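You operate a simulated robot arm through the tools that you are given. There is no shell and no other tool.

You are at the controls of a simulated robot arm. One attempt, no reset.

Task
Simmer the soup on high, switch off, then stir the milk in.
Fine: wooden spoon, then on the spoons tray; keep clear of the steam, don't touch the hot pan.

The check looks at the end state, three seconds after you hand in, the way a careful person would. Anything else that was tipped, shoved, dropped, spilled or broken makes it a failure.

Robot
A 7-joint arm with a two-finger parallel gripper, fixed in place. Base frame: the origin is at the foot of the arm, x ahead of it, y to its left, z up. Readings come in m, rad, newtons and seconds.
With the tool pointing down near the work surface it reaches from about 0.52 to 0.96 m from the base axis. Its first joint turns from -2.897 to 2.897 rad. Payload 3.91 kg.
Tool frame: the origin (TCP) lies between the finger pads and is the grasp point; the fingertips stand 0.03 m ahead of it; z points along the fingers, y is the line along which they close. Largest opening 0.11 m; finger width 0.02, thickness 0.01; the body of the gripper, 0.048 by 0.112 m, starts 0.055 m behind the TCP.
Orientation is told as [roll, pitch, yaw] about the base's x, y, z axes, in that order, counted from this pose: with the fingers straight down and closing along the base's y, the tool's x points along the base's -x, its y along +y and its z along -z.

Tools
- The arm moves only by the tool nudge_tool. Its argument "motion" is a list that holds one entry, the list of rows, each a list of 7 numbers: the shift along the base's x, y, z in units of 20 mm (1.0 is 20 mm), then the turn, a rotation vector about the base's x, y, z in units of 5 degrees (1.0 is 5 degrees), then the finger opening in mm, from 0 to 110. In form: [[[dx, dy, dz, ax, ay, az, fingers], ...]]. A call has 1 to 20 rows; each row shifts and turns the commanded pose from where the row before left it. A call with a number of a shift or a turn outside -1 to 1 is refused whole. A row lasts 0.2 s, in which the tool goes at most 0.05 m and 0.15 rad; a call with a longer step from one row to the next is refused whole, and so is a gripper value outside its range. A pose out of reach is approached as far as the arm can. The call stops where the force on the tool passes 40 N (or 10 N more than at its start, if that is more) or the arm is blocked; 0.2 s more then pass. Each finger travels about 0.072 m/s and halts on what it meets, pressing with about 45 N; the grip force reading is that of the motor and also rises with nothing between the fingers. The clock runs only during rows and for 0.2 s after the last one: add rows that do not move to give the fingers time. It gives the time, the measured TCP pose, the force on the tool (base axes), the opening and the grip force at its end, in the units of the frame above (readings bear some noise), with the torque about the TCP (base axes, N m) and any sound that the robot's microphone picked up, and new pictures: "pictures" is both (left out), scene, wrist or none.
- Cameras (640 x 400 px; columns grow to the right, rows downward): "scene" is fixed at [0.3996, -0.4972, 1.4938]; the picture's right is [0.96, 0.28, 0.00], its down [0.23, -0.79, -0.57] and it looks along [-0.16, 0.55, -0.82] (base axes); focal length 214 px, centre (320, 200). "wrist" rides on the gripper at [0.072, 0.017, -0.103] in the tool frame; the picture's right is [-0.23, 0.97, 0.00], its down [-0.76, -0.18, -0.62] and it looks along [-0.61, -0.14, 0.78] (tool axes); focal length 222 px, centre (320, 200). There is no depth. A picture from a camera that has moved, and an enlarged one, comes with that camera's place and axes in the base frame and with its lens.
- move_column(by): slides the trunk up (or, below 0, down) by that many m; the arm rides with it, the base frame stays. It gives what a move gives, with no picture.
- close_up(camera, box): a new picture of the part [left, top, right, bottom] of that camera's present view, enlarged. It takes no simulated time.
- sign_off(): hands the job in; it is judged then, once.

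Nothing tells you positions but the pictures and the camera data. Unless the task says otherwise, let go and move clear before handing in.

The tools are called after "Call:" by a JSON object that holds its "method" and its "body". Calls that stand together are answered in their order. nudge_tool: Moves the arm, as the interface text tells. Its arguments: {"type":"object","properties":{"motion":{"type":"array","items":{"type":"array","items":{"type":"array","items":{"type":"number"}}}},"pictures":{"type":"string","enum":["both","scene","wrist","none"]}},"required":["motion"]} The other tools are called the same way: move_column (by) slides the trunk up or down; close_up (camera, box) takes an enlarged picture of a part of a camera's view; sign_off () hands the job in.

At the start:

```text
time_s: 0.0
eef_pos: [0.2564, -0.4077, 1.2342]
tcp_rot: [-0.001, -0.001, -0.001]
contact_force: [-0.4, -0.4, -0.2]
wrist_torque: [0.01, -0.01, 0.04]
gripper_width: 0.1098
gripper_force: 0.0
trunk travel left (down, up): [-0.625, 0.057]
```

scene: 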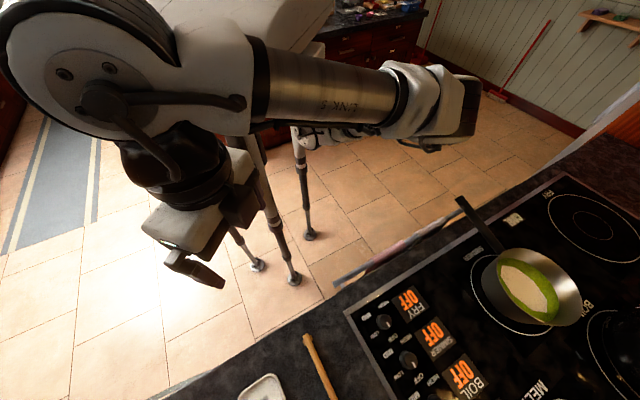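
wrist: 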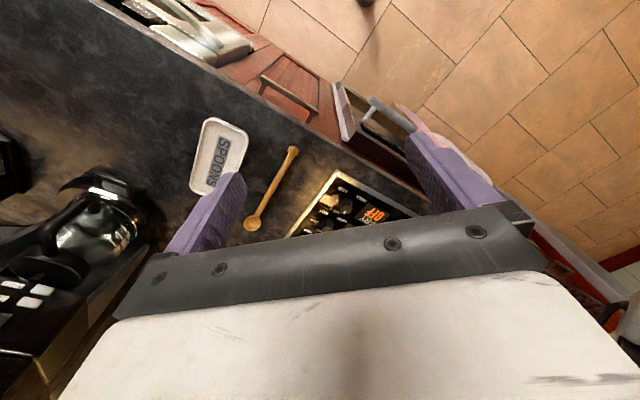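

I see a cooktop with a pan (soup with a cream-coloured patch), a row of knobs with OFF displays, a wooden spoon and a white spoons tray to its left. I'll look closer before moving anything.

Call:
{"method": "close_up", "body": {"camera": "scene", "box": [330, 250, 530, 400]}}

Call:
{"method": "close_up", "body": {"camera": "scene", "box": [430, 170, 640, 400]}}

Call:
{"method": "close_up", "body": {"camera": "wrist", "box": [160, 80, 440, 260]}}

Call:
{"method": "close_up", "body": {"camera": "scene", "box": [150, 300, 370, 400]}}

```text
2.67 times, centred on (430, 325) of scene
camera zoom: at [0.3996, -0.4972, 1.4938], right [0.96, 0.28, 0.0], down [0.23, -0.79, -0.57], along [-0.16, 0.55, -0.82], focal length 572 px, centre (27, -133)
```

zoom: 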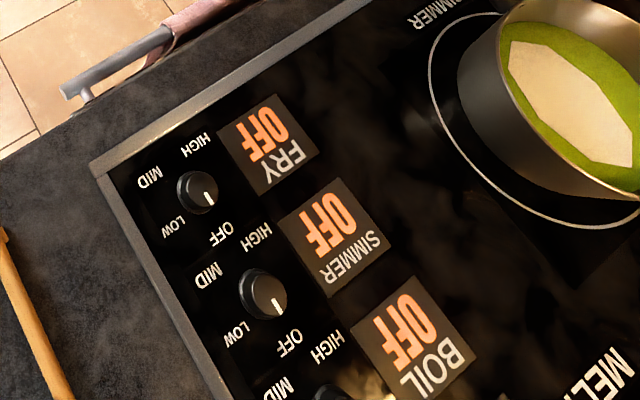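

```text
1.74 times, centred on (535, 285) of scene
camera zoom: at [0.3996, -0.4972, 1.4938], right [0.96, 0.28, 0.0], down [0.23, -0.79, -0.57], along [-0.16, 0.55, -0.82], focal length 373 px, centre (-54, 52)
```

zoom: 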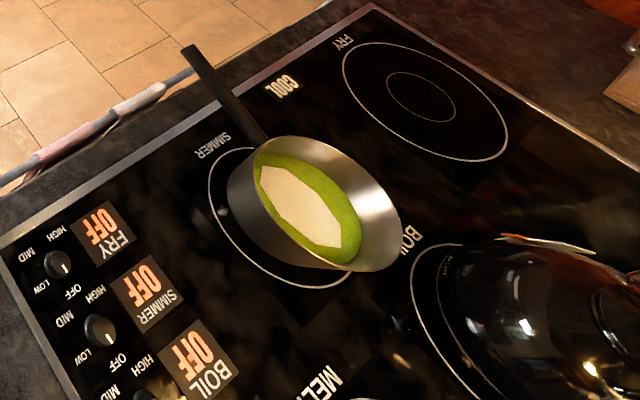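

```text
2.22 times, centred on (300, 170) of wrist
camera zoom: at [0.1836, -0.3924, 1.3383], right [0.23, 0.97, 0.0], down [0.76, -0.18, 0.62], along [0.61, -0.14, -0.78], focal length 494 px, centre (364, 267)
```

zoom: 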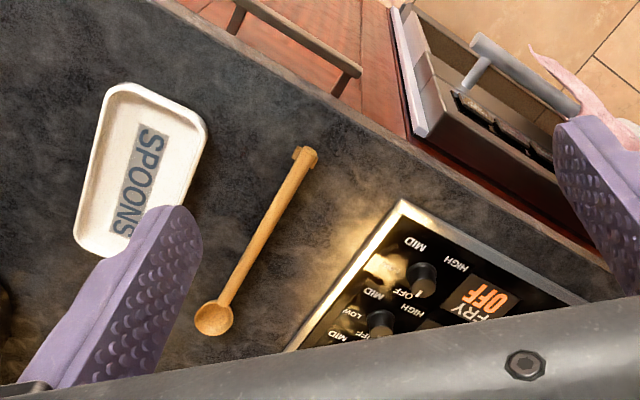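

```text
2.91 times, centred on (260, 350) of scene
camera zoom: at [0.3996, -0.4972, 1.4938], right [0.96, 0.28, 0.0], down [0.23, -0.79, -0.57], along [-0.16, 0.55, -0.82], focal length 624 px, centre (494, -236)
```

zoom: 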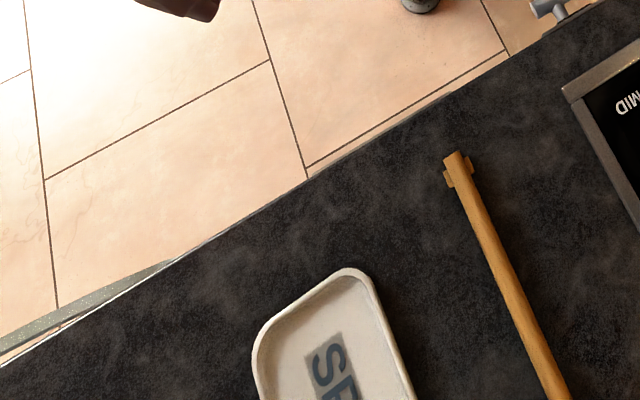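

The counter works out to z≈0.92, and its front edge runs at 45° in the base frame. The simmer knob is near (0.58, -0.46), the spoon and tray are to its right, and the pan is at about (0.84, -0.24). I'll move above the knobs, pre-turn the wrist and look closer.

Call:
{"method": "nudge_tool", "body": {"motion": [[[0.9, -0.16, -0.2, 0, 0, 1, 110], [0.9, -0.16, -0.2, 0, 0, 1, 110], [0.9, -0.16, -0.2, 0, 0, 1, 110], [0.9, -0.16, -0.2, 0, 0, 1, 110], [0.9, -0.16, -0.2, 0, 0, 1, 110], [0.9, -0.16, -0.2, 0, 0, 1, 110], [0.9, -0.16, -0.2, 0, 0, 1, 110], [0.9, -0.16, -0.2, 0, 0, 1, 110], [0.9, -0.16, -0.2, 0, 0, 1, 110], [0.9, -0.16, -0.2, 0, 0, 1, 110], [0.9, -0.16, -0.2, 0, 0, 1, 110], [0.9, -0.16, -0.2, 0, 0, 1, 110], [0.9, -0.16, -0.2, 0, 0, 1, 110], [0.9, -0.16, -0.2, 0, 0, 1, 110], [0.9, -0.16, -0.2, 0, 0, 1, 110], [0.9, -0.16, -0.2, 0, 0, 1, 110], [0.9, -0.16, -0.2, 0, 0, 1, 110], [0.9, -0.16, -0.2, 0, 0, 1, 110]]], "pictures": "both"}}

```text
time_s: 3.8
eef_pos: [0.5785, -0.4654, 1.1636]
tcp_rot: [-0.001, -0.001, 1.573]
contact_force: [0.1, -0.1, 0.1]
wrist_torque: [0.02, -0.01, 0.02]
gripper_width: 0.1101
gripper_force: 0.0
trunk travel left (down, up): [-0.625, 0.057]
camera wrist: at [0.5628, -0.5389, 1.2672], right [-0.97, 0.23, 0.0], down [0.18, 0.76, 0.62], along [0.14, 0.61, -0.78], focal length 222 px, centre (320, 200)
```

scene: 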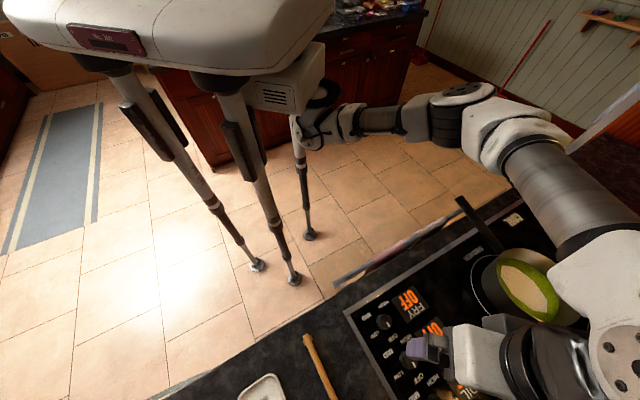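
wrist: 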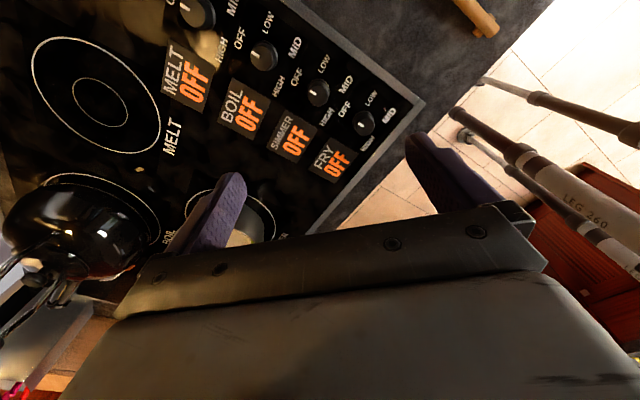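

The wrist camera now shows the four knobs (MELT, BOIL, SIMMER, FRY), all at OFF, with the simmer knob almost under the tool. I'll zoom in for the details.

Call:
{"method": "close_up", "body": {"camera": "wrist", "box": [220, 30, 420, 155]}}

Call:
{"method": "close_up", "body": {"camera": "scene", "box": [340, 180, 600, 400]}}

Call:
{"method": "close_up", "body": {"camera": "wrist", "box": [120, 140, 320, 265]}}

```text
3.20 times, centred on (320, 92) of wrist
camera zoom: at [0.5628, -0.5389, 1.2672], right [-0.97, 0.23, 0.0], down [0.18, 0.76, 0.62], along [0.14, 0.61, -0.78], focal length 711 px, centre (320, 544)
```

zoom: 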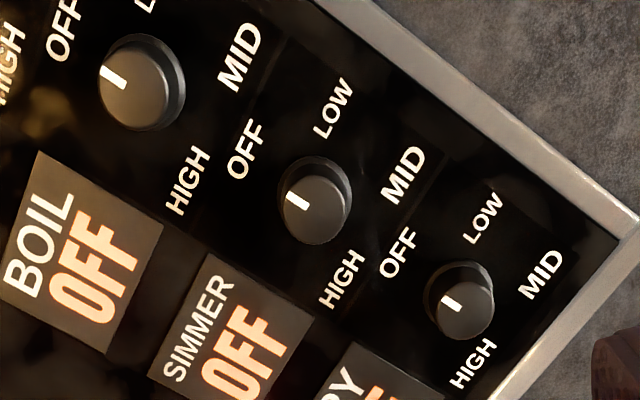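

```text
1.82 times, centred on (470, 290) of scene
camera zoom: at [0.3996, -0.4972, 1.4938], right [0.96, 0.28, 0.0], down [0.23, -0.79, -0.57], along [-0.16, 0.55, -0.82], focal length 390 px, centre (47, 36)
```

zoom: 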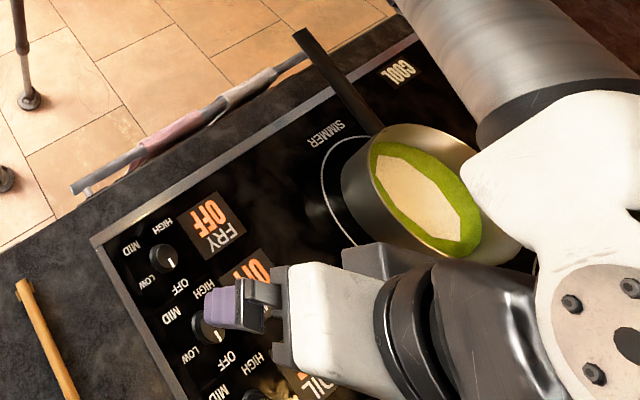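

```text
3.20 times, centred on (220, 202) of wrist
camera zoom: at [0.5628, -0.5389, 1.2672], right [-0.97, 0.23, 0.0], down [0.18, 0.76, 0.62], along [0.14, 0.61, -0.78], focal length 711 px, centre (640, 192)
```

zoom: 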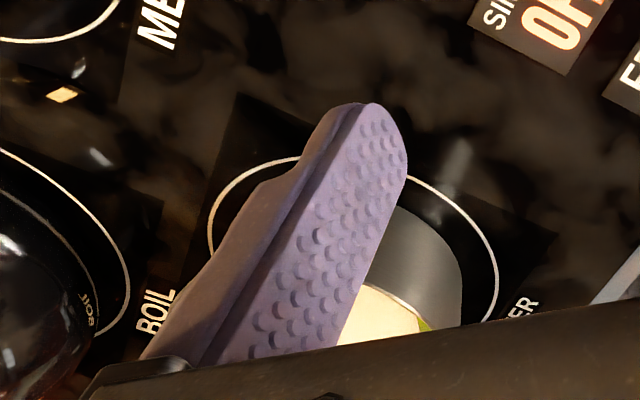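

The simmer knob triangulates to about (0.580, -0.464) with its top at z≈0.945. The labels run clockwise from above: OFF, LOW, MID, HIGH, roughly 220° in total. I'll descend partway over it with the fingers part-open and check alignment.

Call:
{"method": "nudge_tool", "body": {"motion": [[[0.09, 0.1, -1, 0, 0, 0.5, 70], [0, 0, -1, 0, 0, 0.5, 70], [0, 0, -1, 0, 0, 0.5, 70], [0, 0, -1, 0, 0, 0.5, 60], [0, 0, -1, 0, 0, 0.5, 60], [0, 0, -1, 0, 0, 0.5, 60], [0, 0, -1, 0, 0, 0, 60], [0, 0, -1, 0, 0, 0, 60], [0, 0, -0.6, 0, 0, 0, 60], [0, 0, 0, 0, 0, 0, 60]]], "pictures": "both"}}

```text
time_s: 6.0
eef_pos: [0.5831, -0.4634, 0.9887]
tcp_rot: [0.0, 0.001, 1.832]
contact_force: [-0.4, 0.3, 0.3]
wrist_torque: [0.03, -0.01, -0.04]
gripper_width: 0.0599
gripper_force: 0.0
trunk travel left (down, up): [-0.625, 0.057]
camera wrist: at [0.5855, -0.5384, 1.0925], right [-1.0, -0.03, 0.0], down [-0.03, 0.78, 0.62], along [-0.02, 0.62, -0.78], focal length 222 px, centre (320, 200)
```

scene: 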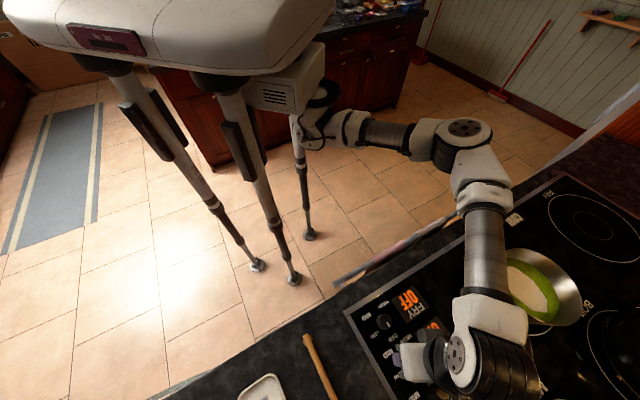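
wrist: 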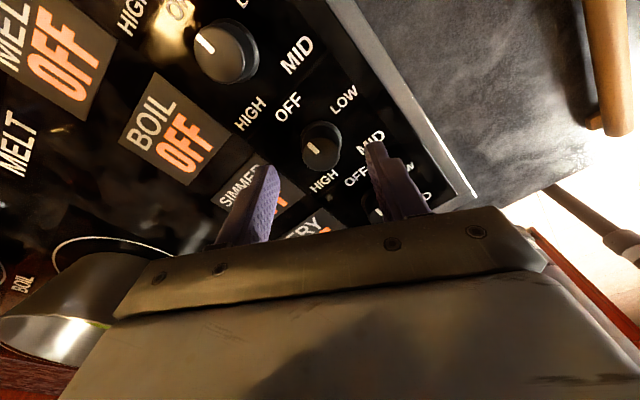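

The tool sits roughly centred above the simmer knob. I'll check the alignment enlarged before going down.

Call:
{"method": "close_up", "body": {"camera": "wrist", "box": [240, 90, 420, 220]}}

Call:
{"method": "close_up", "body": {"camera": "scene", "box": [350, 280, 500, 400]}}

```text
3.08 times, centred on (330, 155) of wrist
camera zoom: at [0.5855, -0.5384, 1.0925], right [-1.0, -0.03, 0.0], down [-0.03, 0.78, 0.62], along [-0.02, 0.62, -0.78], focal length 684 px, centre (289, 338)
```

zoom: 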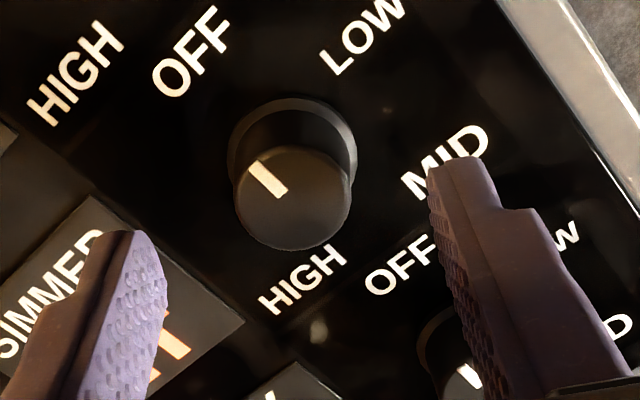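

```text
3.33 times, centred on (425, 340) of scene
camera zoom: at [0.3996, -0.4972, 1.4938], right [0.96, 0.28, 0.0], down [0.23, -0.79, -0.57], along [-0.16, 0.55, -0.82], focal length 715 px, centre (-30, -267)
```

zoom: 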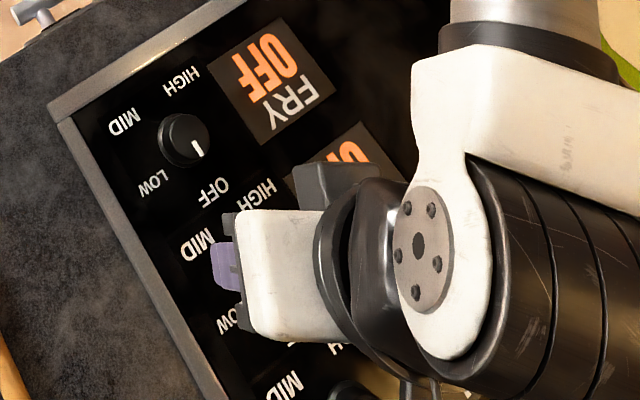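

The knob (about 27 mm across, centre ≈ (0.582, -0.464)) is centred between the fingers. I'll lower to grip height and close.

Call:
{"method": "nudge_tool", "body": {"motion": [[[-0.03, -0.03, -0.5, 0, 0, 0, 60], [0, 0, -0.5, 0, 0, 0, 60], [0, 0, -0.5, 0, 0, 0, 60], [0, 0, 0, 0, 0, 0, 60], [0, 0, 0, 0, 0, 0, 20], [0, 0, 0, 0, 0, 0, 20], [0, 0, 0, 0, 0, 0, 20], [0, 0, 0, 0, 0, 0, 20]]], "pictures": "both"}}

```text
time_s: 7.8
eef_pos: [0.5824, -0.4645, 0.9597]
tcp_rot: [0.0, 0.0, 1.831]
contact_force: [-8.2, -0.4, -5.6]
wrist_torque: [-0.3, -0.48, 0.02]
gripper_width: 0.0295
gripper_force: 45.3
trunk travel left (down, up): [-0.625, 0.057]
camera wrist: at [0.5847, -0.5402, 1.0631], right [-1.0, -0.03, 0.0], down [-0.02, 0.78, 0.62], along [-0.02, 0.62, -0.78], focal length 222 px, centre (320, 200)
```

scene: 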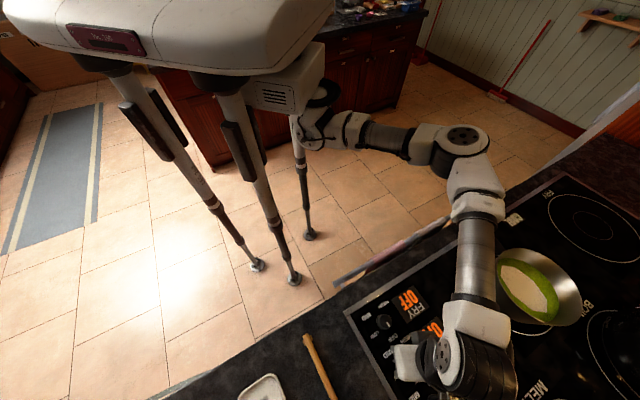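
wrist: 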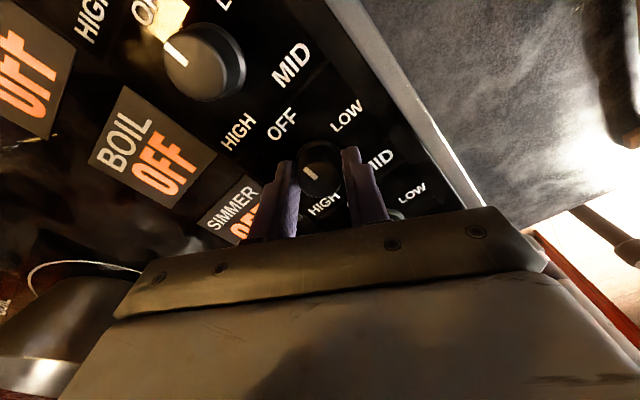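

The knob is gripped (29.5 mm, 45 N). Now I'll turn clockwise seen from above, toward LOW and onward to HIGH, checking the display on the way.

Call:
{"method": "nudge_tool", "body": {"motion": [[[-0.03, 0, 0, 0, 0, -1, 20], [0, 0, 0, 0, 0, -1, 20], [0, 0, 0, 0, 0, -1, 20], [0, 0, 0, 0, 0, -1, 20], [0, 0, 0, 0, 0, -1, 20], [0, 0, 0, 0, 0, -1, 20], [0, 0, 0, 0, 0, -1, 20], [0, 0, 0, 0, 0, -1, 20], [0, 0, 0, 0, 0, -1, 20], [0, 0, 0, 0, 0, -1, 20], [0, 0, 0, 0, 0, -1, 20], [0, 0, 0, 0, 0, -1, 20], [0, 0, 0, 0, 0, -1, 20], [0, 0, 0, 0, 0, -1, 20], [0, 0, 0, 0, 0, 0, 20]]], "pictures": "both"}}

```text
time_s: 11.0
eef_pos: [0.582, -0.4652, 0.959]
tcp_rot: [0.001, -0.001, 0.611]
contact_force: [9.6, -10.0, -13.5]
wrist_torque: [-0.32, -1.21, -0.01]
gripper_width: 0.0298
gripper_force: 44.9
trunk travel left (down, up): [-0.625, 0.057]
camera wrist: at [0.5134, -0.4935, 1.0632], right [-0.37, 0.93, 0.0], down [0.73, 0.29, 0.62], along [0.58, 0.23, -0.78], focal length 222 px, centre (320, 200)
```

scene: 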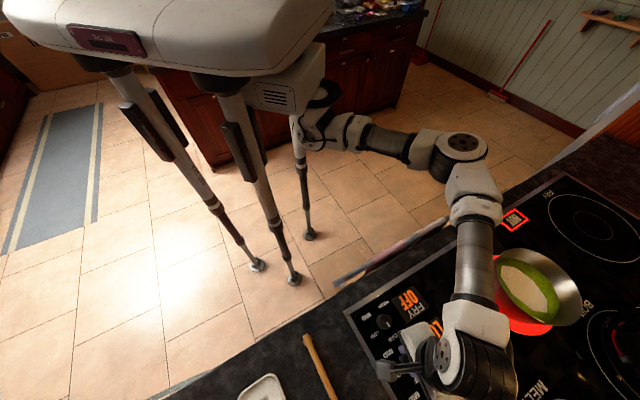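
wrist: 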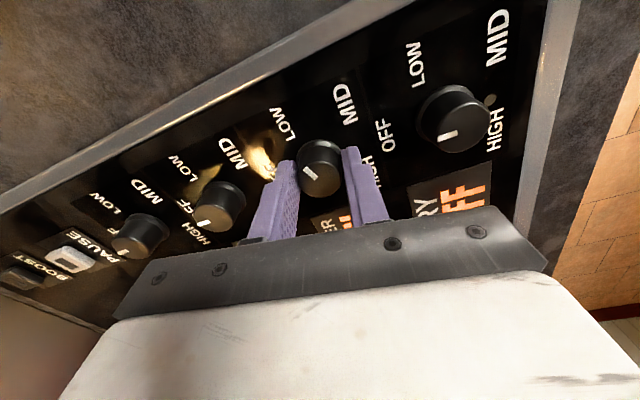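

The burner under the pan glows red and the HOT indicator is lit, so the simmer knob is the right one. I'll keep turning toward MID.

Call:
{"method": "nudge_tool", "body": {"motion": [[[0.02, -0.03, 0, 0, 0, -1, 20], [0, 0, 0, 0, 0, -1, 20], [0, 0, 0, 0, 0, -1, 20], [0, 0, 0, 0, 0, -1, 20], [0, 0, 0, 0, 0, -1, 20], [0, 0, 0, 0, 0, -1, 20], [0, 0, 0, 0, 0, -1, 20], [0, 0, 0, 0, 0, -1, 20], [0, 0, 0, 0, 0, -1, 20], [0, 0, 0, 0, 0, -1, 20], [0, 0, 0, 0, 0, -1, 20], [0, 0, 0, 0, 0, -1, 20], [0, 0, 0, 0, 0, -1, 20], [0, 0, 0, 0, 0, -1, 20], [0, 0, 0, 0, 0, 0, 20]]], "pictures": "both"}}

```text
time_s: 14.2
eef_pos: [0.5818, -0.4639, 0.9597]
tcp_rot: [0.0, 0.0, -0.611]
contact_force: [16.7, -3.0, 2.4]
wrist_torque: [-0.01, -0.94, -0.03]
gripper_width: 0.0297
gripper_force: 45.0
trunk travel left (down, up): [-0.625, 0.057]
camera wrist: at [0.5326, -0.4104, 1.0632], right [0.75, 0.67, 0.0], down [0.52, -0.58, 0.62], along [0.42, -0.46, -0.78], focal length 222 px, centre (320, 200)
```

scene: 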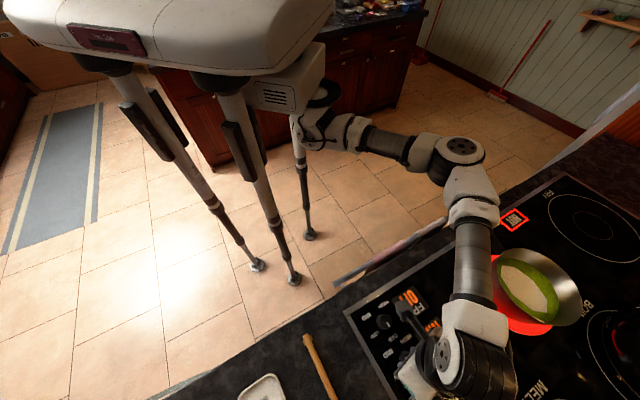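
wrist: 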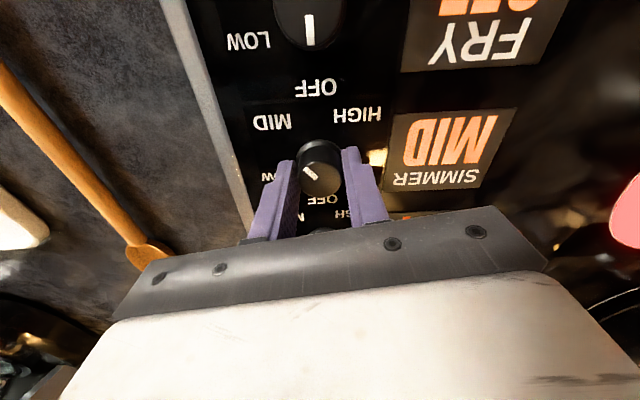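

The display reads SIMMER: MID. About 70° more should reach HIGH, and I'll add a small centring correction.

Call:
{"method": "nudge_tool", "body": {"motion": [[[0.04, 0, 0, 0, 0, -1, 20], [0, 0, 0, 0, 0, -1, 20], [0, 0, 0, 0, 0, -1, 20], [0, 0, 0, 0, 0, -1, 20], [0, 0, 0, 0, 0, -1, 20], [0, 0, 0, 0, 0, -1, 20], [0, 0, 0, 0, 0, -1, 20], [0, 0, 0, 0, 0, -1, 20], [0, 0, 0, 0, 0, -1, 20], [0, 0, 0, 0, 0, -1, 20], [0, 0, 0, 0, 0, -1, 20], [0, 0, 0, 0, 0, -1, 20], [0, 0, 0, 0, 0, -1, 20], [0, 0, 0, 0, 0, -1, 20], [0, 0, 0, 0, 0, 0, 20]]], "pictures": "both"}}

```text
time_s: 17.4
eef_pos: [0.582, -0.4649, 0.9583]
tcp_rot: [-0.001, 0.002, -1.526]
contact_force: [-3.5, 13.4, -10.9]
wrist_torque: [0.93, -0.51, -0.03]
gripper_width: 0.0296
gripper_force: 44.8
out of reach, approached as far as the arm can: row 12, 13, 14
trunk travel left (down, up): [-0.625, 0.057]
camera wrist: at [0.5961, -0.3929, 1.0634], right [0.98, -0.18, 0.0], down [-0.14, -0.77, 0.62], along [-0.12, -0.61, -0.78], focal length 222 px, centre (320, 200)
```

scene: 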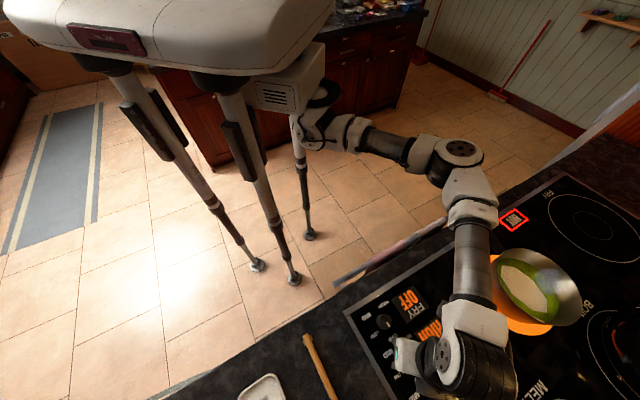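
wrist: 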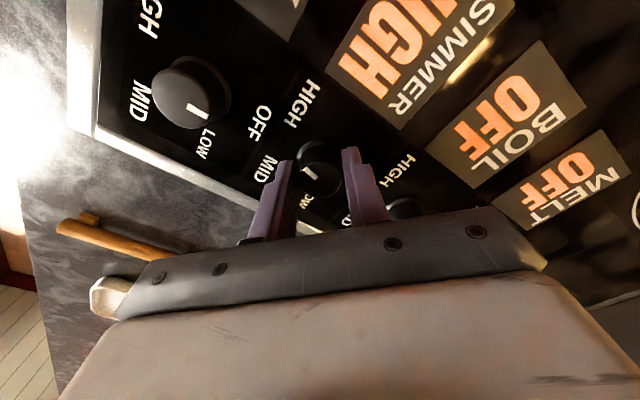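

The display reads SIMMER: HIGH and the ring has brightened. The wrist reached its turn limit there, so I'll hold and look at the pan for signs of simmering.

Call:
{"method": "close_up", "body": {"camera": "scene", "box": [470, 180, 630, 360]}}

Call:
{"method": "close_up", "body": {"camera": "wrist", "box": [230, 60, 470, 230]}}

```text
2.22 times, centred on (550, 270) of scene
camera zoom: at [0.3996, -0.4972, 1.4938], right [0.96, 0.28, 0.0], down [0.23, -0.79, -0.57], along [-0.16, 0.55, -0.82], focal length 477 px, centre (-191, 44)
```

zoom: 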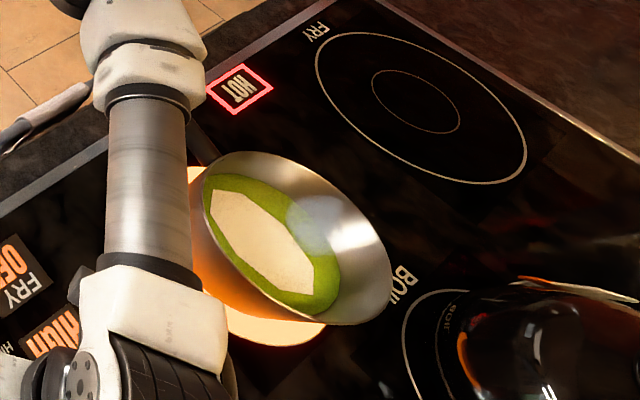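

```text
2.35 times, centred on (350, 145) of wrist
camera zoom: at [0.5961, -0.3929, 1.0634], right [0.98, -0.18, 0.0], down [-0.14, -0.77, 0.62], along [-0.12, -0.61, -0.78], focal length 523 px, centre (249, 329)
```

zoom: 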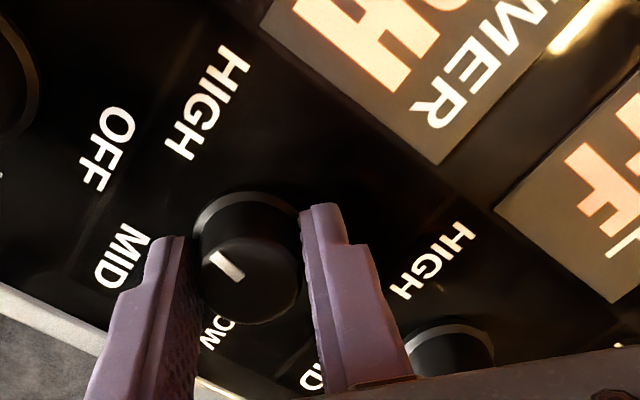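

A first wisp of steam is showing over the soup. I'll hold still and let it come to a simmer, watching and listening.

Call:
{"method": "nudge_tool", "body": {"motion": [[[0, 0, 0, 0, 0, 0, 20], [0, 0, 0, 0, 0, 0, 20], [0, 0, 0, 0, 0, 0, 20], [0, 0, 0, 0, 0, 0, 20], [0, 0, 0, 0, 0, 0, 20], [0, 0, 0, 0, 0, 0, 20], [0, 0, 0, 0, 0, 0, 20], [0, 0, 0, 0, 0, 0, 20], [0, 0, 0, 0, 0, 0, 20], [0, 0, 0, 0, 0, 0, 20]]], "pictures": "scene"}}

Call:
{"method": "close_up", "body": {"camera": "scene", "box": [470, 180, 630, 360]}}

```text
time_s: 19.6
eef_pos: [0.5816, -0.4647, 0.9609]
tcp_rot: [-0.001, 0.001, -1.528]
contact_force: [-7.9, 18.1, -18.3]
wrist_torque: [0.36, -0.38, 0.02]
gripper_width: 0.0296
gripper_force: 44.9
trunk travel left (down, up): [-0.625, 0.057]
```

scene: 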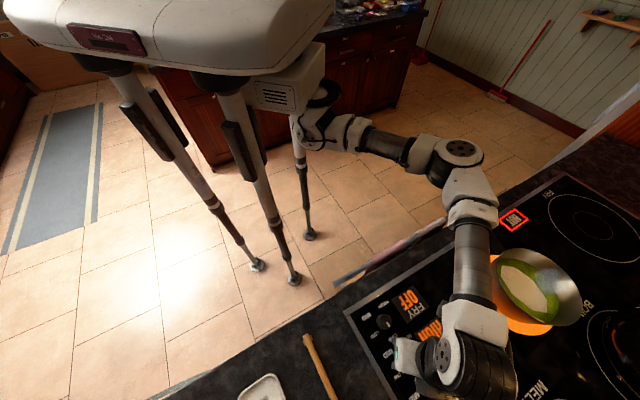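

```text
2.22 times, centred on (550, 270) of scene
camera zoom: at [0.3996, -0.4972, 1.4938], right [0.96, 0.28, 0.0], down [0.23, -0.79, -0.57], along [-0.16, 0.55, -0.82], focal length 477 px, centre (-191, 44)
```

zoom: 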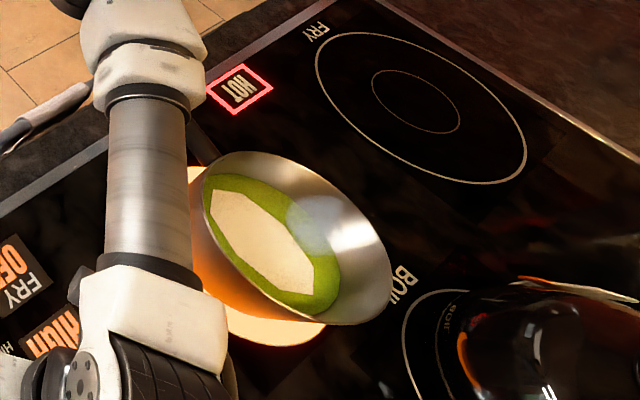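

Steam sits over the right-hand half of the pan, with no sound yet. I'll wait longer.

Call:
{"method": "nudge_tool", "body": {"motion": [[[0, 0, 0, 0, 0, 0, 20], [0, 0, 0, 0, 0, 0, 20], [0, 0, 0, 0, 0, 0, 20], [0, 0, 0, 0, 0, 0, 20], [0, 0, 0, 0, 0, 0, 20], [0, 0, 0, 0, 0, 0, 20], [0, 0, 0, 0, 0, 0, 20], [0, 0, 0, 0, 0, 0, 20], [0, 0, 0, 0, 0, 0, 20], [0, 0, 0, 0, 0, 0, 20], [0, 0, 0, 0, 0, 0, 20], [0, 0, 0, 0, 0, 0, 20], [0, 0, 0, 0, 0, 0, 20], [0, 0, 0, 0, 0, 0, 20], [0, 0, 0, 0, 0, 0, 20], [0, 0, 0, 0, 0, 0, 20]]], "pictures": "scene"}}

Call:
{"method": "close_up", "body": {"camera": "scene", "box": [470, 180, 630, 360]}}

```text
time_s: 23.0
eef_pos: [0.5816, -0.466, 0.9602]
tcp_rot: [0.0, 0.0, -1.526]
contact_force: [-10.3, 17.3, -18.2]
wrist_torque: [0.53, -0.36, 0.02]
gripper_width: 0.0296
gripper_force: 44.7
trunk travel left (down, up): [-0.625, 0.057]
```

scene: 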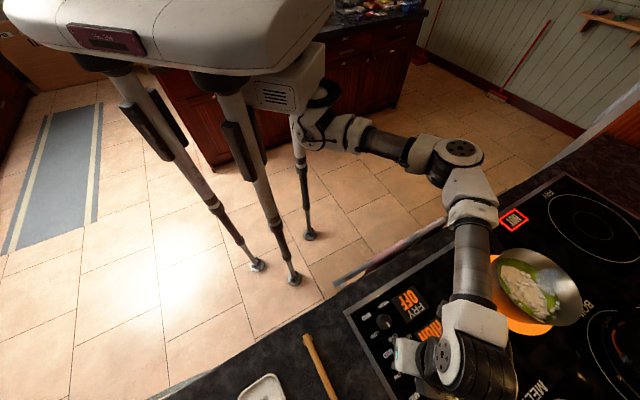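

```text
2.22 times, centred on (550, 270) of scene
camera zoom: at [0.3996, -0.4972, 1.4938], right [0.96, 0.28, 0.0], down [0.23, -0.79, -0.57], along [-0.16, 0.55, -0.82], focal length 477 px, centre (-191, 44)
```

zoom: 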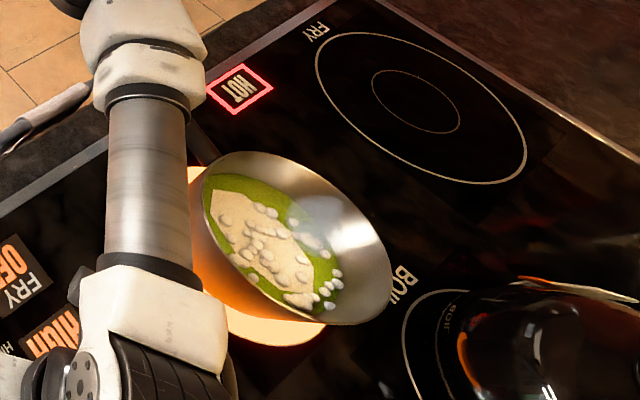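

Bubbles are breaking across the soup, so it's simmering on high. I'll let it go a couple of seconds more and check it isn't rising.

Call:
{"method": "nudge_tool", "body": {"motion": [[[0, 0, 0, 0, 0, 0, 20], [0, 0, 0, 0, 0, 0, 20], [0, 0, 0, 0, 0, 0, 20], [0, 0, 0, 0, 0, 0, 20], [0, 0, 0, 0, 0, 0, 20], [0, 0, 0, 0, 0, 0, 20], [0, 0, 0, 0, 0, 0, 20], [0, 0, 0, 0, 0, 0, 20], [0, 0, 0, 0, 0, 0, 20], [0, 0, 0, 0, 0, 0, 20]]], "pictures": "both"}}

Call:
{"method": "close_up", "body": {"camera": "scene", "box": [470, 180, 630, 360]}}

```text
time_s: 25.2
eef_pos: [0.5815, -0.4644, 0.9605]
tcp_rot: [0.0, 0.002, -1.526]
contact_force: [-10.4, 15.8, -17.8]
wrist_torque: [0.52, -0.35, -0.01]
gripper_width: 0.0296
gripper_force: 44.8
trunk travel left (down, up): [-0.625, 0.057]
camera wrist: at [0.5961, -0.3931, 1.0635], right [0.98, -0.18, 0.0], down [-0.14, -0.77, 0.62], along [-0.12, -0.61, -0.78], focal length 222 px, centre (320, 200)
```

scene: 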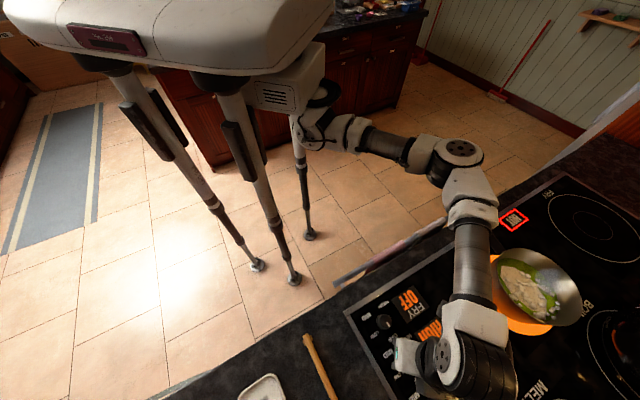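
wrist: 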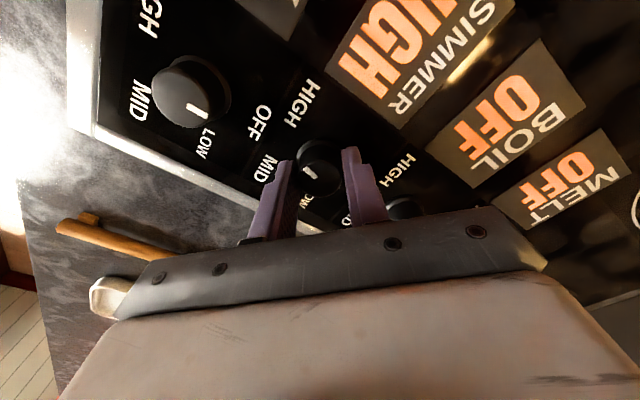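

```text
2.22 times, centred on (550, 270) of scene
camera zoom: at [0.3996, -0.4972, 1.4938], right [0.96, 0.28, 0.0], down [0.23, -0.79, -0.57], along [-0.16, 0.55, -0.82], focal length 477 px, centre (-191, 44)
```

zoom: 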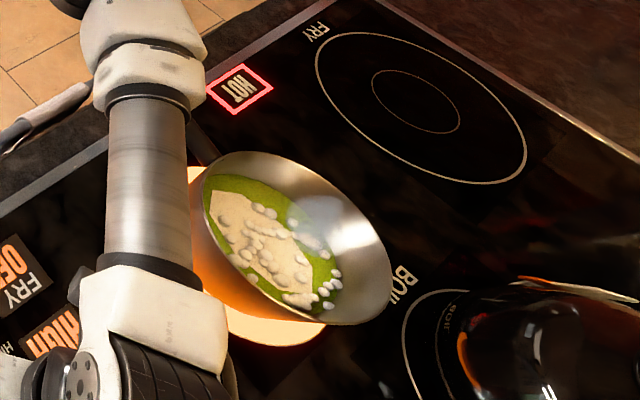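

It's a steady simmer with no rise. I'll give it two more seconds, then start turning the knob back toward OFF.

Call:
{"method": "nudge_tool", "body": {"motion": [[[0, 0, 0, 0, 0, 0, 20], [0, 0, 0, 0, 0, 0, 20], [0, 0, 0, 0, 0, 0, 20], [0, 0, 0, 0, 0, 0, 20], [0, 0, 0, 0, 0, 0, 20], [0, 0, 0, 0, 0, 0, 20], [0, 0, 0, 0, 0, 0, 20], [0, 0, 0, 0, 0, 0, 20], [0, 0, 0, 0, 0, 0, 20], [0, 0, 0, 0, 0, 1, 20], [0, 0, 0, 0, 0, 1, 20], [0, 0, 0, 0, 0, 1, 20], [0, 0, 0, 0, 0, 1, 20], [0, 0, 0, 0, 0, 1, 20], [0, 0, 0, 0, 0, 1, 20], [0, 0, 0, 0, 0, 1, 20], [0, 0, 0, 0, 0, 1, 20], [0, 0, 0, 0, 0, 1, 20], [0, 0, 0, 0, 0, 1, 20]]], "pictures": "both"}}

```text
time_s: 29.2
eef_pos: [0.5831, -0.4639, 0.9596]
tcp_rot: [0.001, 0.001, -0.653]
contact_force: [-1.9, 4.0, -22.3]
wrist_torque: [0.25, -0.66, 0.0]
gripper_width: 0.0295
gripper_force: 45.3
trunk travel left (down, up): [-0.625, 0.057]
camera wrist: at [0.5354, -0.4087, 1.0636], right [0.77, 0.64, 0.0], down [0.5, -0.6, 0.62], along [0.4, -0.48, -0.78], focal length 222 px, centre (320, 200)
```

scene: 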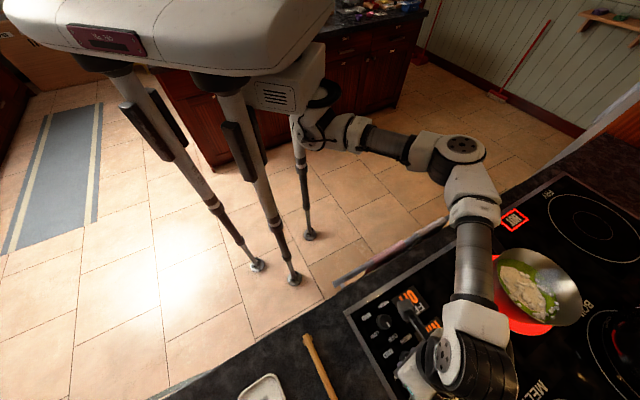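
wrist: 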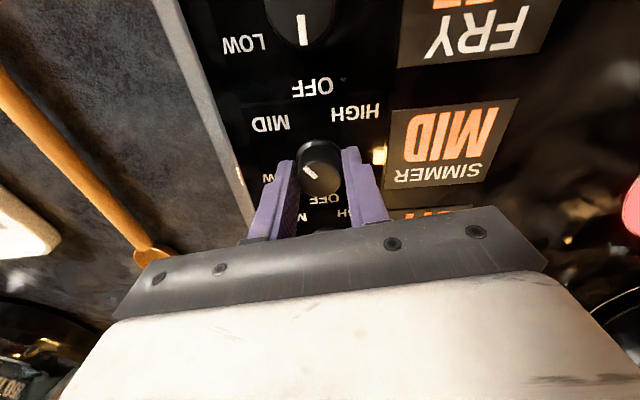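

It's at MID on the way down. I'll continue back through LOW to OFF.

Call:
{"method": "nudge_tool", "body": {"motion": [[[0, 0, -0.04, 0, 0, 1, 20], [0, 0, 0, 0, 0, 1, 20], [0, 0, 0, 0, 0, 1, 20], [0, 0, 0, 0, 0, 1, 20], [0, 0, 0, 0, 0, 1, 20], [0, 0, 0, 0, 0, 1, 20], [0, 0, 0, 0, 0, 1, 20], [0, 0, 0, 0, 0, 1, 20], [0, 0, 0, 0, 0, 1, 20], [0, 0, 0, 0, 0, 1, 20], [0, 0, 0, 0, 0, 1, 20], [0, 0, 0, 0, 0, 1, 20], [0, 0, 0, 0, 0, 1, 20], [0, 0, 0, 0, 0, 1, 20], [0, 0, 0, 0, 0, 1, 20], [0, 0, 0, 0, 0, 1, 20], [0, 0, 0, 0, 0, 1, 20], [0, 0, 0, 0, 0, 1, 20]]], "pictures": "none"}}

Call:
{"method": "nudge_tool", "body": {"motion": [[[0, 0, 0, 0, 0, 1, 20], [0, 0, 0, 0, 0, 1, 20], [0, 0, 0, 0, 0, 1, 20], [0, 0, 0, 0, 0, 1, 20], [0, 0, 0, 0, 0, 1, 20], [0, 0, 0, 0, 0, 1, 20], [0, 0, 0, 0, 0, 1, 20], [0, 0, 0, 0, 0, 1, 20], [0, 0, 0, 0, 0, 1, 20], [0, 0, 0, 0, 0, 1, 20], [0, 0, 0, 0, 0, 0, 20]]], "pictures": "both"}}

```text
time_s: 33.0
eef_pos: [0.5826, -0.4646, 0.9609]
tcp_rot: [0.0, 0.0, 0.918]
contact_force: [-2.0, 13.0, -5.4]
wrist_torque: [0.5, 0.56, -0.03]
gripper_width: 0.0297
gripper_force: 44.5
trunk travel left (down, up): [-0.625, 0.057]
```

```text
time_s: 35.4
eef_pos: [0.5821, -0.4649, 0.9593]
tcp_rot: [0.001, 0.001, 1.788]
contact_force: [2.5, 6.0, 0.6]
wrist_torque: [-0.32, -0.62, 0.05]
gripper_width: 0.0296
gripper_force: 44.5
trunk travel left (down, up): [-0.625, 0.057]
camera wrist: at [0.5815, -0.5399, 1.0637], right [-1.0, 0.01, 0.0], down [0.01, 0.78, 0.62], along [0.01, 0.62, -0.78], focal length 222 px, centre (320, 200)
```

scene: 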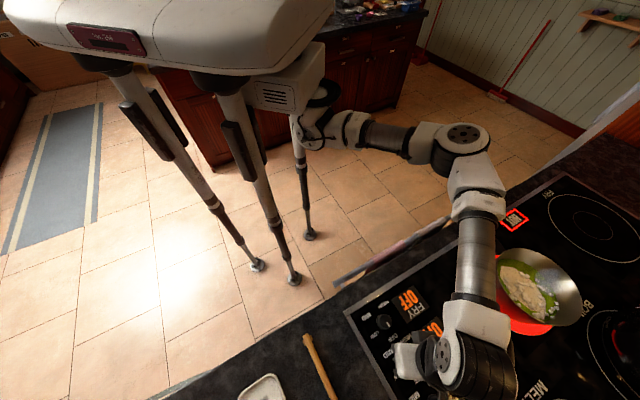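
wrist: 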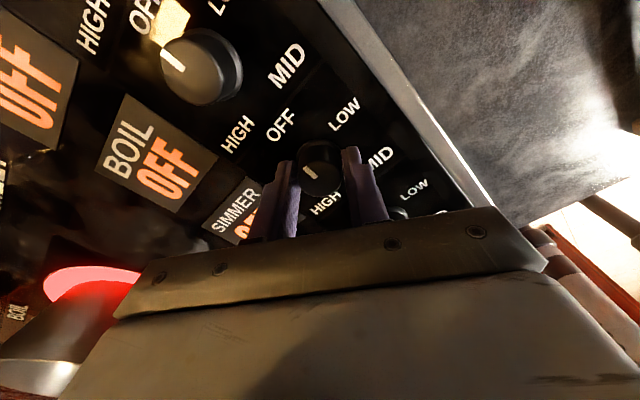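

The simmer display seems to read OFF again and the ring is fading. I'll turn the last 2.5°, release, rise and verify.

Call:
{"method": "nudge_tool", "body": {"motion": [[[0, 0, 0, 0, 0, 0.5, 20], [0, 0, 0, 0, 0, 0, 20], [0, 0, 0, 0, 0, 0, 60], [0, 0, 0, 0, 0, 0, 60], [0, 0, 0, 0, 0, 0, 60], [0, 0, 0.5, 0, 0, 0, 60], [0, 0, 1, 0, 0, 0, 60], [0, 0, 1, 0, 0, 0, 60], [0, 0, 1, 0, 0, 0, 60], [0, 0, 1, 0, 0, 0, 60], [0, 0, 1, 0, 0, 0, 60]]], "pictures": "both"}}

Call:
{"method": "close_up", "body": {"camera": "wrist", "box": [160, 30, 400, 200]}}

Call:
{"method": "close_up", "body": {"camera": "scene", "box": [470, 180, 630, 360]}}

```text
time_s: 37.8
eef_pos: [0.5811, -0.4643, 1.0711]
tcp_rot: [0.001, 0.0, 1.832]
contact_force: [0.2, -0.7, 0.1]
wrist_torque: [0.01, 0.03, -0.01]
gripper_width: 0.0599
gripper_force: 0.0
trunk travel left (down, up): [-0.625, 0.057]
camera wrist: at [0.5834, -0.5401, 1.1742], right [-1.0, -0.03, 0.0], down [-0.03, 0.78, 0.62], along [-0.02, 0.62, -0.78], focal length 222 px, centre (320, 200)
```

scene: 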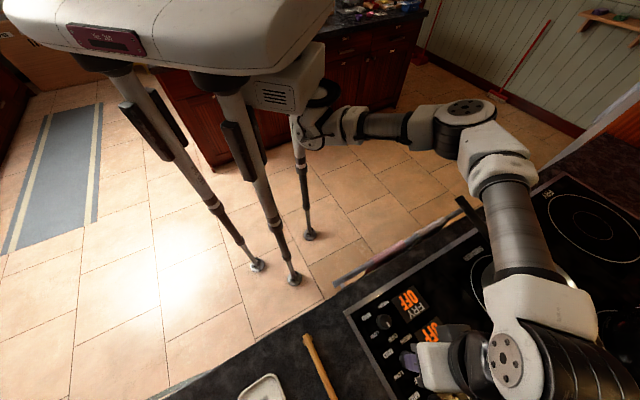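
wrist: 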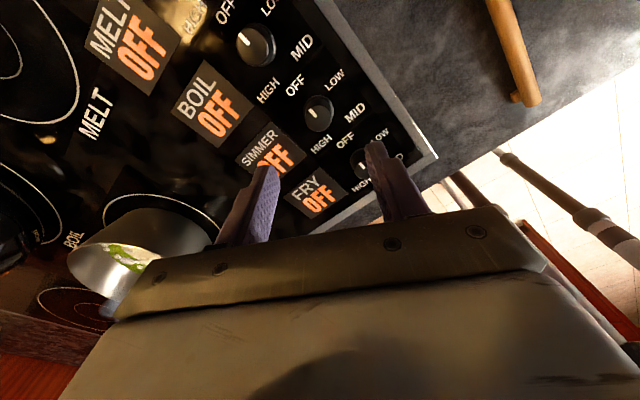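

```text
2.35 times, centred on (280, 115) of wrist
camera zoom: at [0.5834, -0.5401, 1.1742], right [-1.0, -0.03, 0.0], down [-0.03, 0.78, 0.62], along [-0.02, 0.62, -0.78], focal length 523 px, centre (414, 400)
```

zoom: 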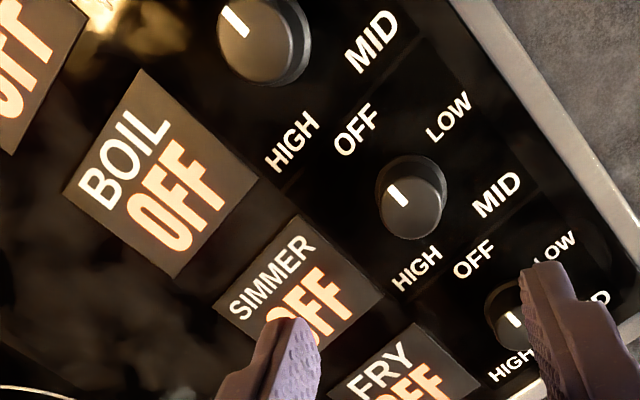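

```text
2.22 times, centred on (550, 270) of scene
camera zoom: at [0.3996, -0.4972, 1.4938], right [0.96, 0.28, 0.0], down [0.23, -0.79, -0.57], along [-0.16, 0.55, -0.82], focal length 477 px, centre (-191, 44)
```

zoom: 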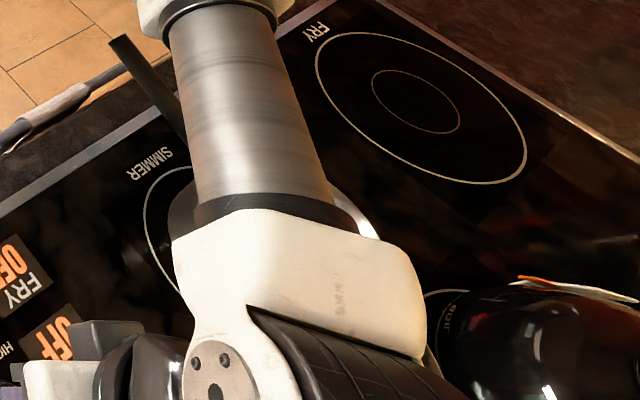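

SIMMER is back at OFF and the knob pointer matches its original position. Next is the spoon: I'll move above its handle, turning so the fingers close across it and the camera looks away from the robot.

Call:
{"method": "nudge_tool", "body": {"motion": [[[-0.1, 0, 0.5, 0, 0, -1, 60], [-0.3, -0.1, 0.5, 0, 0, -1, 60], [-0.45, -0.13, 0.5, 0, 0, -1, 60], [-0.45, -0.13, 0.5, 0, 0, -1, 60], [-0.45, -0.13, 0.5, 0, 0, -1, 60], [-0.45, -0.13, 0, 0, 0, -1, 60], [-0.45, -0.13, 0, 0, 0, -1, 60], [-0.45, -0.13, 0, 0, 0, -1, 60], [-0.45, -0.13, 0, 0, 0, -1, 60], [-0.45, -0.13, 0, 0, 0, -1, 60], [-0.45, -0.13, 0, 0, 0, -1, 60], [-0.45, -0.13, 0, 0, 0, -1, 60], [-0.45, -0.13, 0, 0, 0, -1, 60], [-0.45, -0.13, 0, 0, 0, -1, 60], [-0.45, -0.13, 0, 0, 0, -1, 60], [-0.45, -0.13, 0, 0, 0, -1, 60], [-0.45, -0.13, 0, 0, 0, -1, 60], [-0.45, -0.13, 0, 0, 0, -1, 60], [-0.45, -0.13, 0, 0, 0, -1, 60], [-0.45, -0.13, 0, 0, 0, -1, 60]]], "pictures": "none"}}

Call:
{"method": "nudge_tool", "body": {"motion": [[[-0.1, -0.05, 0, 0, 0, -1, 60], [-0.1, -0.05, 0, 0, 0, -1, 60], [-0.1, -0.05, 0, 0, 0, -1, 60], [-0.1, -0.05, 0, 0, 0, -1, 60], [-0.1, -0.05, 0, 0, 0, -1, 60], [-0.1, -0.05, 0, 0, 0, -1, 60], [0, 0, 0, 0, 0, -1, 60], [0, 0, 0, 0, 0, -1, 60], [0, 0, 0, 0, 0, -1, 60], [0, 0, 0, 0, 0, -1, 60], [0, 0, 0, 0, 0, 0, 60]]], "pictures": "both"}}

Call:
{"method": "close_up", "body": {"camera": "scene", "box": [470, 180, 630, 360]}}

```text
time_s: 42.0
eef_pos: [0.4127, -0.5129, 1.1201]
tcp_rot: [0.0, 0.0, 0.087]
contact_force: [-0.5, -0.7, -0.8]
wrist_torque: [0.01, 0.0, 0.01]
gripper_width: 0.0598
gripper_force: 0.1
trunk travel left (down, up): [-0.625, 0.057]
```

```text
time_s: 44.4
eef_pos: [0.3991, -0.5186, 1.1205]
tcp_rot: [-0.002, 0.001, -0.787]
contact_force: [0.9, -0.1, -0.3]
wrist_torque: [0.0, -0.01, -0.01]
gripper_width: 0.0605
gripper_force: 0.1
trunk travel left (down, up): [-0.625, 0.057]
camera wrist: at [0.3602, -0.4571, 1.2242], right [0.85, 0.53, 0.0], down [0.41, -0.67, 0.62], along [0.33, -0.53, -0.78], focal length 222 px, centre (320, 200)
```

scene: 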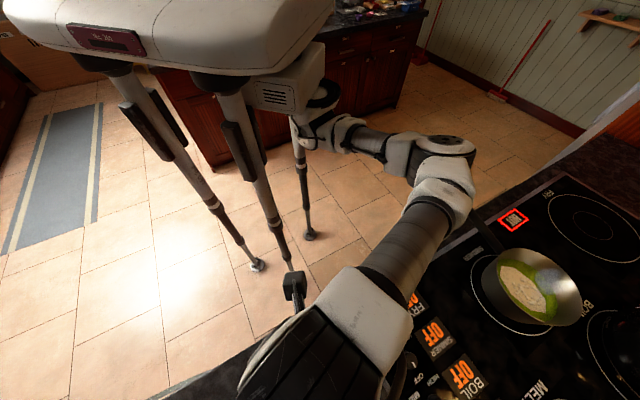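
wrist: 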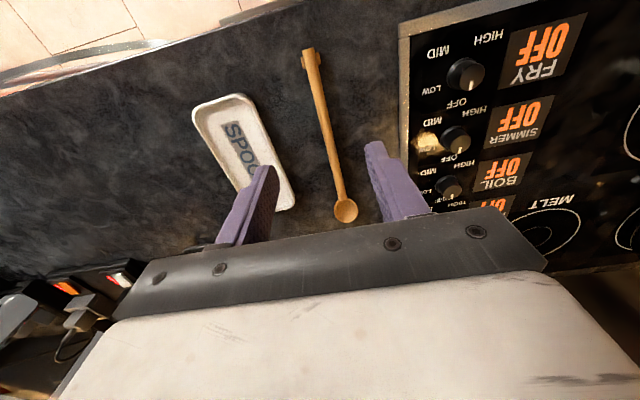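

```text
2.22 times, centred on (550, 270) of scene
camera zoom: at [0.3996, -0.4972, 1.4938], right [0.96, 0.28, 0.0], down [0.23, -0.79, -0.57], along [-0.16, 0.55, -0.82], focal length 477 px, centre (-191, 44)
```

zoom: 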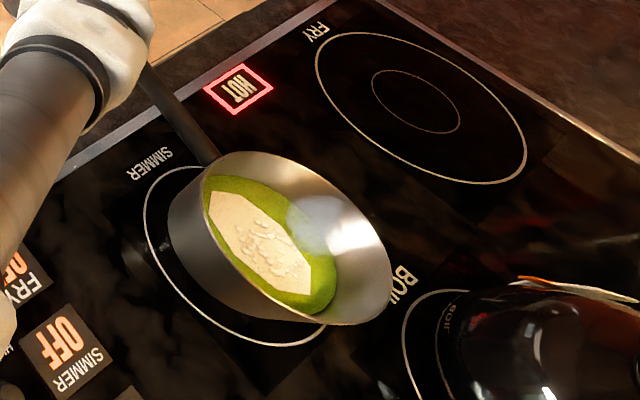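

SIMMER reads OFF, the bubbles are dying down and a steam wisp remains over the middle of the pan. Now I'll zoom in on the spoon and tray.

Call:
{"method": "close_up", "body": {"camera": "wrist", "box": [250, 30, 410, 130]}}

Call:
{"method": "close_up", "body": {"camera": "wrist", "box": [180, 80, 400, 230]}}

```text
4.00 times, centred on (330, 80) of wrist
camera zoom: at [0.3602, -0.4571, 1.2242], right [0.85, 0.53, 0.0], down [0.41, -0.67, 0.62], along [0.33, -0.53, -0.78], focal length 888 px, centre (280, 680)
```

zoom: 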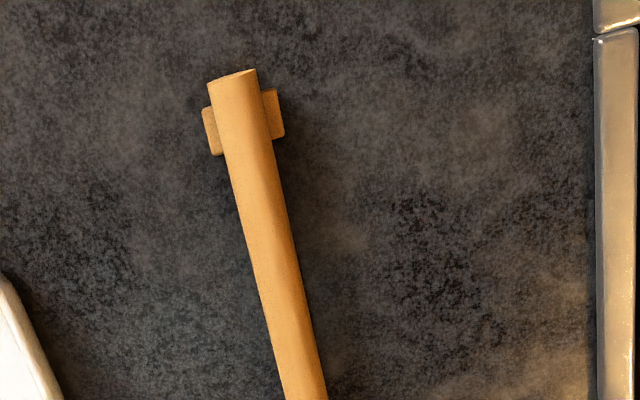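

```text
2.67 times, centred on (290, 155) of wrist
camera zoom: at [0.3602, -0.4571, 1.2242], right [0.85, 0.53, 0.0], down [0.41, -0.67, 0.62], along [0.33, -0.53, -0.78], focal length 592 px, centre (400, 320)
```

zoom: 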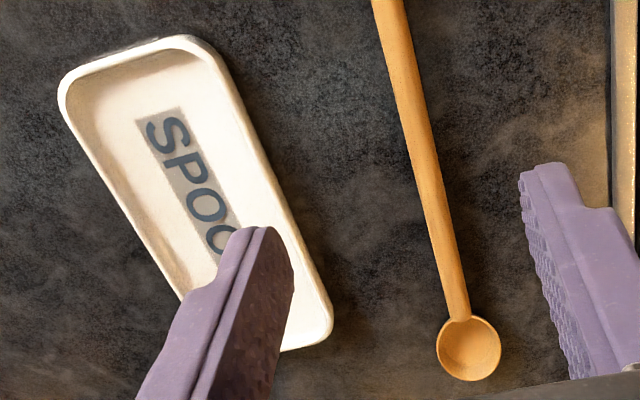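

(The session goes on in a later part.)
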